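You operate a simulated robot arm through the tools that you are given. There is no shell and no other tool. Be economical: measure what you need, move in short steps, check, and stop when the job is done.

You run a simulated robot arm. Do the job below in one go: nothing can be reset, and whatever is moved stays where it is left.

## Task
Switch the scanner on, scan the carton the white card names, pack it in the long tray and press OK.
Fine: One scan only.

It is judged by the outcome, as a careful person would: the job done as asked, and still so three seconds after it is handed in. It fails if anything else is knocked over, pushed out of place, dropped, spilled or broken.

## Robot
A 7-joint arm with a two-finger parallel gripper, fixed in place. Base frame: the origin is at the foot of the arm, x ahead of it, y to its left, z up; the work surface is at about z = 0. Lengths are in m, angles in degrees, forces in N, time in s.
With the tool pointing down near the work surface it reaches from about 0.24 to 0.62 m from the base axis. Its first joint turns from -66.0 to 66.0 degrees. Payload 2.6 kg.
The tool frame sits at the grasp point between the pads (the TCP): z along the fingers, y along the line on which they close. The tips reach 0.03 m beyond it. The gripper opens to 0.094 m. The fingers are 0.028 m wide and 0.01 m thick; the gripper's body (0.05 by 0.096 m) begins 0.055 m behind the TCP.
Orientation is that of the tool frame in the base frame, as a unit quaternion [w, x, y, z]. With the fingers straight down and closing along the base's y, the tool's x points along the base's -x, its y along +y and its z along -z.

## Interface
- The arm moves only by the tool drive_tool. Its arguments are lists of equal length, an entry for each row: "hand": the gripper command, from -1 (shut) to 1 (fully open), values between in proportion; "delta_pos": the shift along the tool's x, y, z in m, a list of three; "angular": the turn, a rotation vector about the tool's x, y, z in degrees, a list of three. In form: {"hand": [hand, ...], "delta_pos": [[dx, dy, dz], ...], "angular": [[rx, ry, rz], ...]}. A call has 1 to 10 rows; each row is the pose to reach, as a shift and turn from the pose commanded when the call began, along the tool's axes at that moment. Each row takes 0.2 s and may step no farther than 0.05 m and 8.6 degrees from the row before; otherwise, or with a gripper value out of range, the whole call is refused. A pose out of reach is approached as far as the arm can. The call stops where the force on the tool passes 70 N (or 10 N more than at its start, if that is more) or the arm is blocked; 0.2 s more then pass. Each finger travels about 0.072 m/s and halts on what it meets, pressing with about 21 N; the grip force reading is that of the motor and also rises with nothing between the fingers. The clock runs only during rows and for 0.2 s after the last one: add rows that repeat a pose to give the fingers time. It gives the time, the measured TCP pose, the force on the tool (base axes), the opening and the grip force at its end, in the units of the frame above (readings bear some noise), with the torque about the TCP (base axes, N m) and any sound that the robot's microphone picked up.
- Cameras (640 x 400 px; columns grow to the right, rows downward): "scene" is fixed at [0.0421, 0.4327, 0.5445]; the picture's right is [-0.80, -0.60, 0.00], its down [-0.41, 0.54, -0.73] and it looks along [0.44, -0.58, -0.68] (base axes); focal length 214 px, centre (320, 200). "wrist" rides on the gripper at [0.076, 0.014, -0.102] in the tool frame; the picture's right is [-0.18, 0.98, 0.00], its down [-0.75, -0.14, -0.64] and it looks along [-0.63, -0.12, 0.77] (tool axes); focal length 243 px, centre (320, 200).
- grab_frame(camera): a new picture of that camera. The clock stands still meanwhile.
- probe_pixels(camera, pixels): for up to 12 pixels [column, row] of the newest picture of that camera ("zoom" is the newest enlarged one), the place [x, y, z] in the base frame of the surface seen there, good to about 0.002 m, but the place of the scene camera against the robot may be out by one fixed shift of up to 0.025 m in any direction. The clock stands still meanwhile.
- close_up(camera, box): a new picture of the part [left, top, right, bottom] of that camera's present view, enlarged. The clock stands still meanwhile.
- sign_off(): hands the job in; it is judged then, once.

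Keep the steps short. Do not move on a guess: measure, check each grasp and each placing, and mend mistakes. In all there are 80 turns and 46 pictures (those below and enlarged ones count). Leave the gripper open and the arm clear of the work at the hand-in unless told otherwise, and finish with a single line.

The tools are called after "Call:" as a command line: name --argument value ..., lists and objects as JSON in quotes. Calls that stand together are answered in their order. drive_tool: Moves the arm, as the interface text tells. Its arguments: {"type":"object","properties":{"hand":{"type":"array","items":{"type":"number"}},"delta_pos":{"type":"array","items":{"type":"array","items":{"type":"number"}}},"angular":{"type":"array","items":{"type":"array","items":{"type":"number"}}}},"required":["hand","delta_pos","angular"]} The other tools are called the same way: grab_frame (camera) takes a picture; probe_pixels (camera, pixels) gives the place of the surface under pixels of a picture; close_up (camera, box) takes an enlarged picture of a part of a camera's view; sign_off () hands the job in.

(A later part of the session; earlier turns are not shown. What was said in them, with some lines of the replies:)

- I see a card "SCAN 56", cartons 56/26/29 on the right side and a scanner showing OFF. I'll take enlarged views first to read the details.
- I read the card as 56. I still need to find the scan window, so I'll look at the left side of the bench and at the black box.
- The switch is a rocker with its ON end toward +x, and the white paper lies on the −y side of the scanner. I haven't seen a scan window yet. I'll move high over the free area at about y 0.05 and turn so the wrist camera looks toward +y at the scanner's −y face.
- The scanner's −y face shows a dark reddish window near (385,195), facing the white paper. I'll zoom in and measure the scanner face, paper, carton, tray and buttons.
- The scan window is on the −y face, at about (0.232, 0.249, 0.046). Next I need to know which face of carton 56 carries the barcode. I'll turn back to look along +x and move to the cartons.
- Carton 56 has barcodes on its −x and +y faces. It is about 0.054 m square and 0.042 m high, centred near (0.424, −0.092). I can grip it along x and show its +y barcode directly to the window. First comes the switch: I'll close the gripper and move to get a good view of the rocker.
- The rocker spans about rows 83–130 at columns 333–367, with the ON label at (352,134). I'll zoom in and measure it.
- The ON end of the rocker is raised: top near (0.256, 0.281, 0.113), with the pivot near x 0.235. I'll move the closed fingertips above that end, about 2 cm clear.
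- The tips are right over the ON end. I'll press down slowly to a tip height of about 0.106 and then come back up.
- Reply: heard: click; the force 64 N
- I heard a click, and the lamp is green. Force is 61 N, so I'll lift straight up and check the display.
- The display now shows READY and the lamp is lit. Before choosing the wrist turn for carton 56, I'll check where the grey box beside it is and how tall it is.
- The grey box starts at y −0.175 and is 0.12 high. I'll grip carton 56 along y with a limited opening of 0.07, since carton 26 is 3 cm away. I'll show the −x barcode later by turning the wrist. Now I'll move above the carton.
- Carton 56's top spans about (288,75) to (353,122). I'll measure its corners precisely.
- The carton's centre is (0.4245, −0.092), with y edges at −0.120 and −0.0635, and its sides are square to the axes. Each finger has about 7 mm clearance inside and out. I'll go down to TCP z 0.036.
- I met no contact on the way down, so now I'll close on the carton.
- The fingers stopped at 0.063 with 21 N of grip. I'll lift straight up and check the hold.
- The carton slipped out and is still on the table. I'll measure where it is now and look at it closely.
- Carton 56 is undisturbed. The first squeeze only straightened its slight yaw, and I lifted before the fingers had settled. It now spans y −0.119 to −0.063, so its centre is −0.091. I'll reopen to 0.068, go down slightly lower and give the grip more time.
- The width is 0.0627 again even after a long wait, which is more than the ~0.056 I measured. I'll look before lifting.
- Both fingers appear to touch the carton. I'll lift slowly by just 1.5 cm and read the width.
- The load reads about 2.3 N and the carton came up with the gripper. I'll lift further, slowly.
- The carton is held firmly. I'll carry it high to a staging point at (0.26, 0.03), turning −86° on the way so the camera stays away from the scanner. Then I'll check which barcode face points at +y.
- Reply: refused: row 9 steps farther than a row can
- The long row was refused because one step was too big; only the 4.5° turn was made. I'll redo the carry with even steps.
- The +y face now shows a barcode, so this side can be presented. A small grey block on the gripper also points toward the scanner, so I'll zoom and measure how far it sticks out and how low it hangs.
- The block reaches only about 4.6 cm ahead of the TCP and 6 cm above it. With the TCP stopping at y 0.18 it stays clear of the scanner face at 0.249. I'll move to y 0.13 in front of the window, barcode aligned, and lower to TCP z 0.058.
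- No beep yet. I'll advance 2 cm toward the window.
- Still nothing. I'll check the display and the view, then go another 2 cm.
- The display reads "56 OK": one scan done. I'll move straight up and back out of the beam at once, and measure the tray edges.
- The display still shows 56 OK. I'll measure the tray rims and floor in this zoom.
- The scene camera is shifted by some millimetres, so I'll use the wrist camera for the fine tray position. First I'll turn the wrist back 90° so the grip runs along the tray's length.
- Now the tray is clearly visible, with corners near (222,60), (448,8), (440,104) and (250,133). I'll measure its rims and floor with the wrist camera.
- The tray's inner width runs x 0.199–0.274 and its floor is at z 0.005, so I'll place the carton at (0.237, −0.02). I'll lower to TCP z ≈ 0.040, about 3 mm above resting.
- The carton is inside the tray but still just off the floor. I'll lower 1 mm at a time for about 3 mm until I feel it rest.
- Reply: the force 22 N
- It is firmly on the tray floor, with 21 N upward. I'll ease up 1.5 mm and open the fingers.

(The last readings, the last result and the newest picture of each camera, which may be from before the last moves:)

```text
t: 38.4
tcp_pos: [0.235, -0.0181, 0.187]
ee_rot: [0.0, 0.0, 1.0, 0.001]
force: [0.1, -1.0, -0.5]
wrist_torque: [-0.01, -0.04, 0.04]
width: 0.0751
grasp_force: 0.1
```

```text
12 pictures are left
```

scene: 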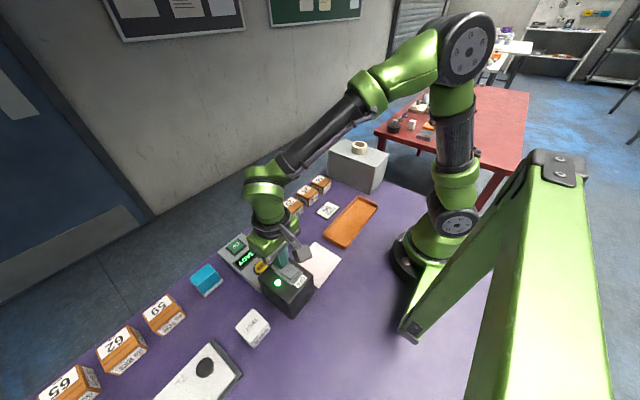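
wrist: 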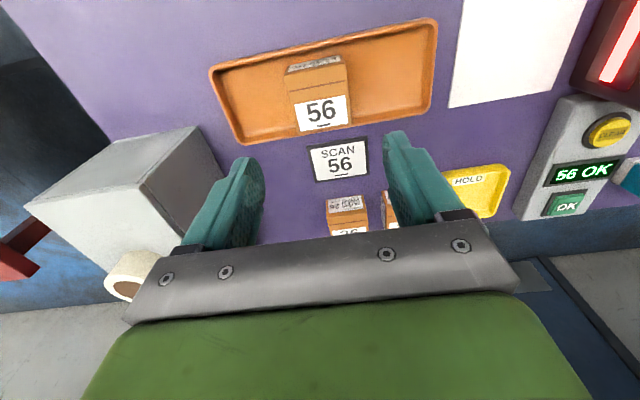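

Carton 56 stands flat in the long tray, and the display still reads "56 OK". Next is the OK button. I'll travel high with the fingers closing, stopping short at x 0.38 so I can measure the button.

Call:
drive_tool --hand '[-1, -1, -1, -1, -1, -1, -1, -1, -1]' --delta_pos '[[-0.016, 0.034, 0], [-0.032, 0.069, 0], [-0.048, 0.103, 0], [-0.064, 0.137, 0], [-0.081, 0.172, 0], [-0.097, 0.206, 0], [-0.113, 0.24, 0], [-0.129, 0.275, 0], [-0.145, 0.309, 0]]' --angular '[[0, 0, 0], [0, 0, 0], [0, 0, 0], [0, 0, 0], [0, 0, 0], [0, 0, 0], [0, 0, 0], [0, 0, 0], [0, 0, 0]]'

Call:
grab_frame --camera "wrist"

```text
t: 40.4
tcp_pos: [0.3806, 0.2902, 0.1878]
ee_rot: [0.0, 0.0, 1.0, 0.0]
force: [-0.4, -0.1, 0.3]
wrist_torque: [0.01, 0.01, 0.02]
width: 0.0
grasp_force: 21.0
```

```text
11 pictures are left
```

wrist: 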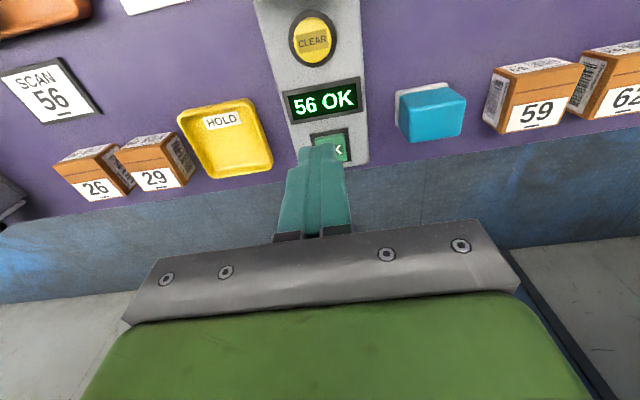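

The OK button's visible parts are near (330,138) and (345,152). I'll measure them.

Call:
probe_pixels --camera "wrist" --pixels '[[313, 133], [318, 139], [330, 139], [343, 135], [347, 152], [349, 159], [353, 150], [330, 132], [318, 101]]'

```text
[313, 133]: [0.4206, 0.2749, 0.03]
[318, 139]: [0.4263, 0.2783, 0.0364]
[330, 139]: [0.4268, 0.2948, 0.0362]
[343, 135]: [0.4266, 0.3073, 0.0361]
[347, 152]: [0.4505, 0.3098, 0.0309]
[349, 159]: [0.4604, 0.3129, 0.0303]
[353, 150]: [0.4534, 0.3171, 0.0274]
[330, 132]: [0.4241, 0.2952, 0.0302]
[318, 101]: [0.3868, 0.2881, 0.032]
```

The button centre is about (0.440, 0.292) and its top is at z 0.0365. I'll move over it, lower to 2 cm above, then press gently.

Call:
drive_tool --hand '[-1, -1, -1, -1, -1]' --delta_pos '[[-0.03, 0.001, 0], [-0.0594, 0.0018, 0.01], [-0.0594, 0.0018, 0.05], [-0.0594, 0.0018, 0.085], [-0.0594, 0.0018, 0.102]]' --angular '[[0, 0, 0], [0, 0, 0], [0, 0, 0], [0, 0, 0], [0, 0, 0]]'

Call:
drive_tool --hand '[-1, -1, -1, -1, -1]' --delta_pos '[[0, 0, 0.012], [0, 0, 0.017], [0, 0, 0.02], [0, 0, 0.022], [0, 0, 0.0235]]' --angular '[[0, 0, 0], [0, 0, 0], [0, 0, 0], [0, 0, 0], [0, 0, 0]]'

Call:
close_up --camera "scene" --box '[200, 200, 340, 320]'

```text
t: 41.6
tcp_pos: [0.4395, 0.293, 0.0855]
ee_rot: [0.0, 0.0, 1.0, 0.0]
force: [-0.2, -0.7, -0.1]
wrist_torque: [0.03, -0.05, 0.03]
width: 0.0002
grasp_force: 21.0
```

```text
t: 42.8
tcp_pos: [0.4409, 0.2917, 0.0625]
ee_rot: [0.001, 0.0, 1.0, 0.002]
force: [-3.4, -1.8, 7.8]
wrist_torque: [-0.05, 0.08, -0.05]
width: 0.0
grasp_force: 20.8
heard: click
```

```text
3.33 times, centred on (270, 260) of scene
```

zoom: 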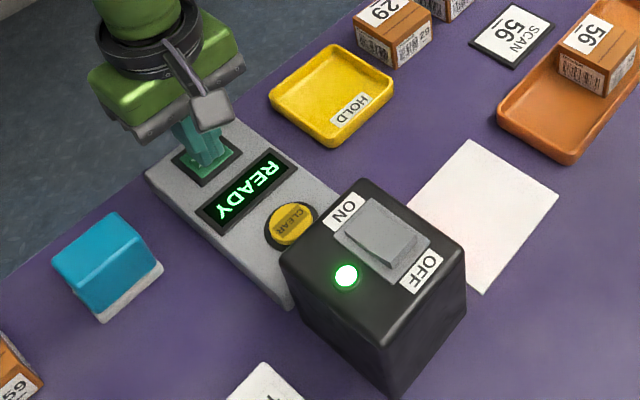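

I heard a click and the display went from "56 OK" back to READY, so OK was accepted. I'll lift straight up, open the gripper and check the whole scene.

Call:
drive_tool --hand '[-1, -1, -1, 0, 1, 1, 1, 1, 1, 1]' --delta_pos '[[0, 0, -0.03], [0, 0, -0.07], [0, 0, -0.11], [0, 0, -0.15], [0, 0, -0.19], [0, 0, -0.23], [0.03, 0, -0.26], [0.06, 0, -0.28], [0.08, 0, -0.3], [0.08, 0, -0.3]]' --angular '[[0, 0, 0], [0, 0, 0], [0, 0, 0], [0, 0, 0], [0, 0, 0], [0, 0, 0], [0, 0, 0], [0, 0, 0], [0, 0, 0], [0, 0, 0]]'

Call:
grab_frame --camera "scene"

Call:
grab_frame --camera "wrist"

```text
t: 45.0
tcp_pos: [0.3602, 0.2928, 0.3622]
ee_rot: [0.0, 0.0, 1.0, 0.0]
force: [-0.4, 0.0, -0.1]
wrist_torque: [-0.05, 0.02, 0.0]
width: 0.094
grasp_force: 0.1
```

```text
9 pictures are left
```

scene: 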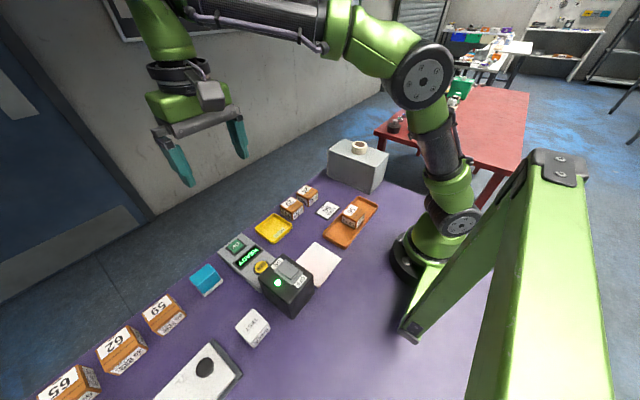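

```text
8 pictures are left
```

wrist: 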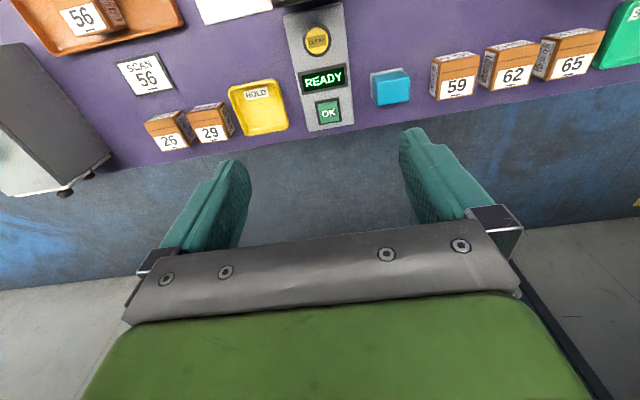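

The gripper is open and the arm is clear. Carton 56 is in the long tray, the display reads READY, and everything else is in its place, so I'll hand in.

Call:
sign_off

```text
The job is handed in.
```

The scanner is on, carton 56 was scanned once and packed in the long orange tray, and OK was pressed and accepted.
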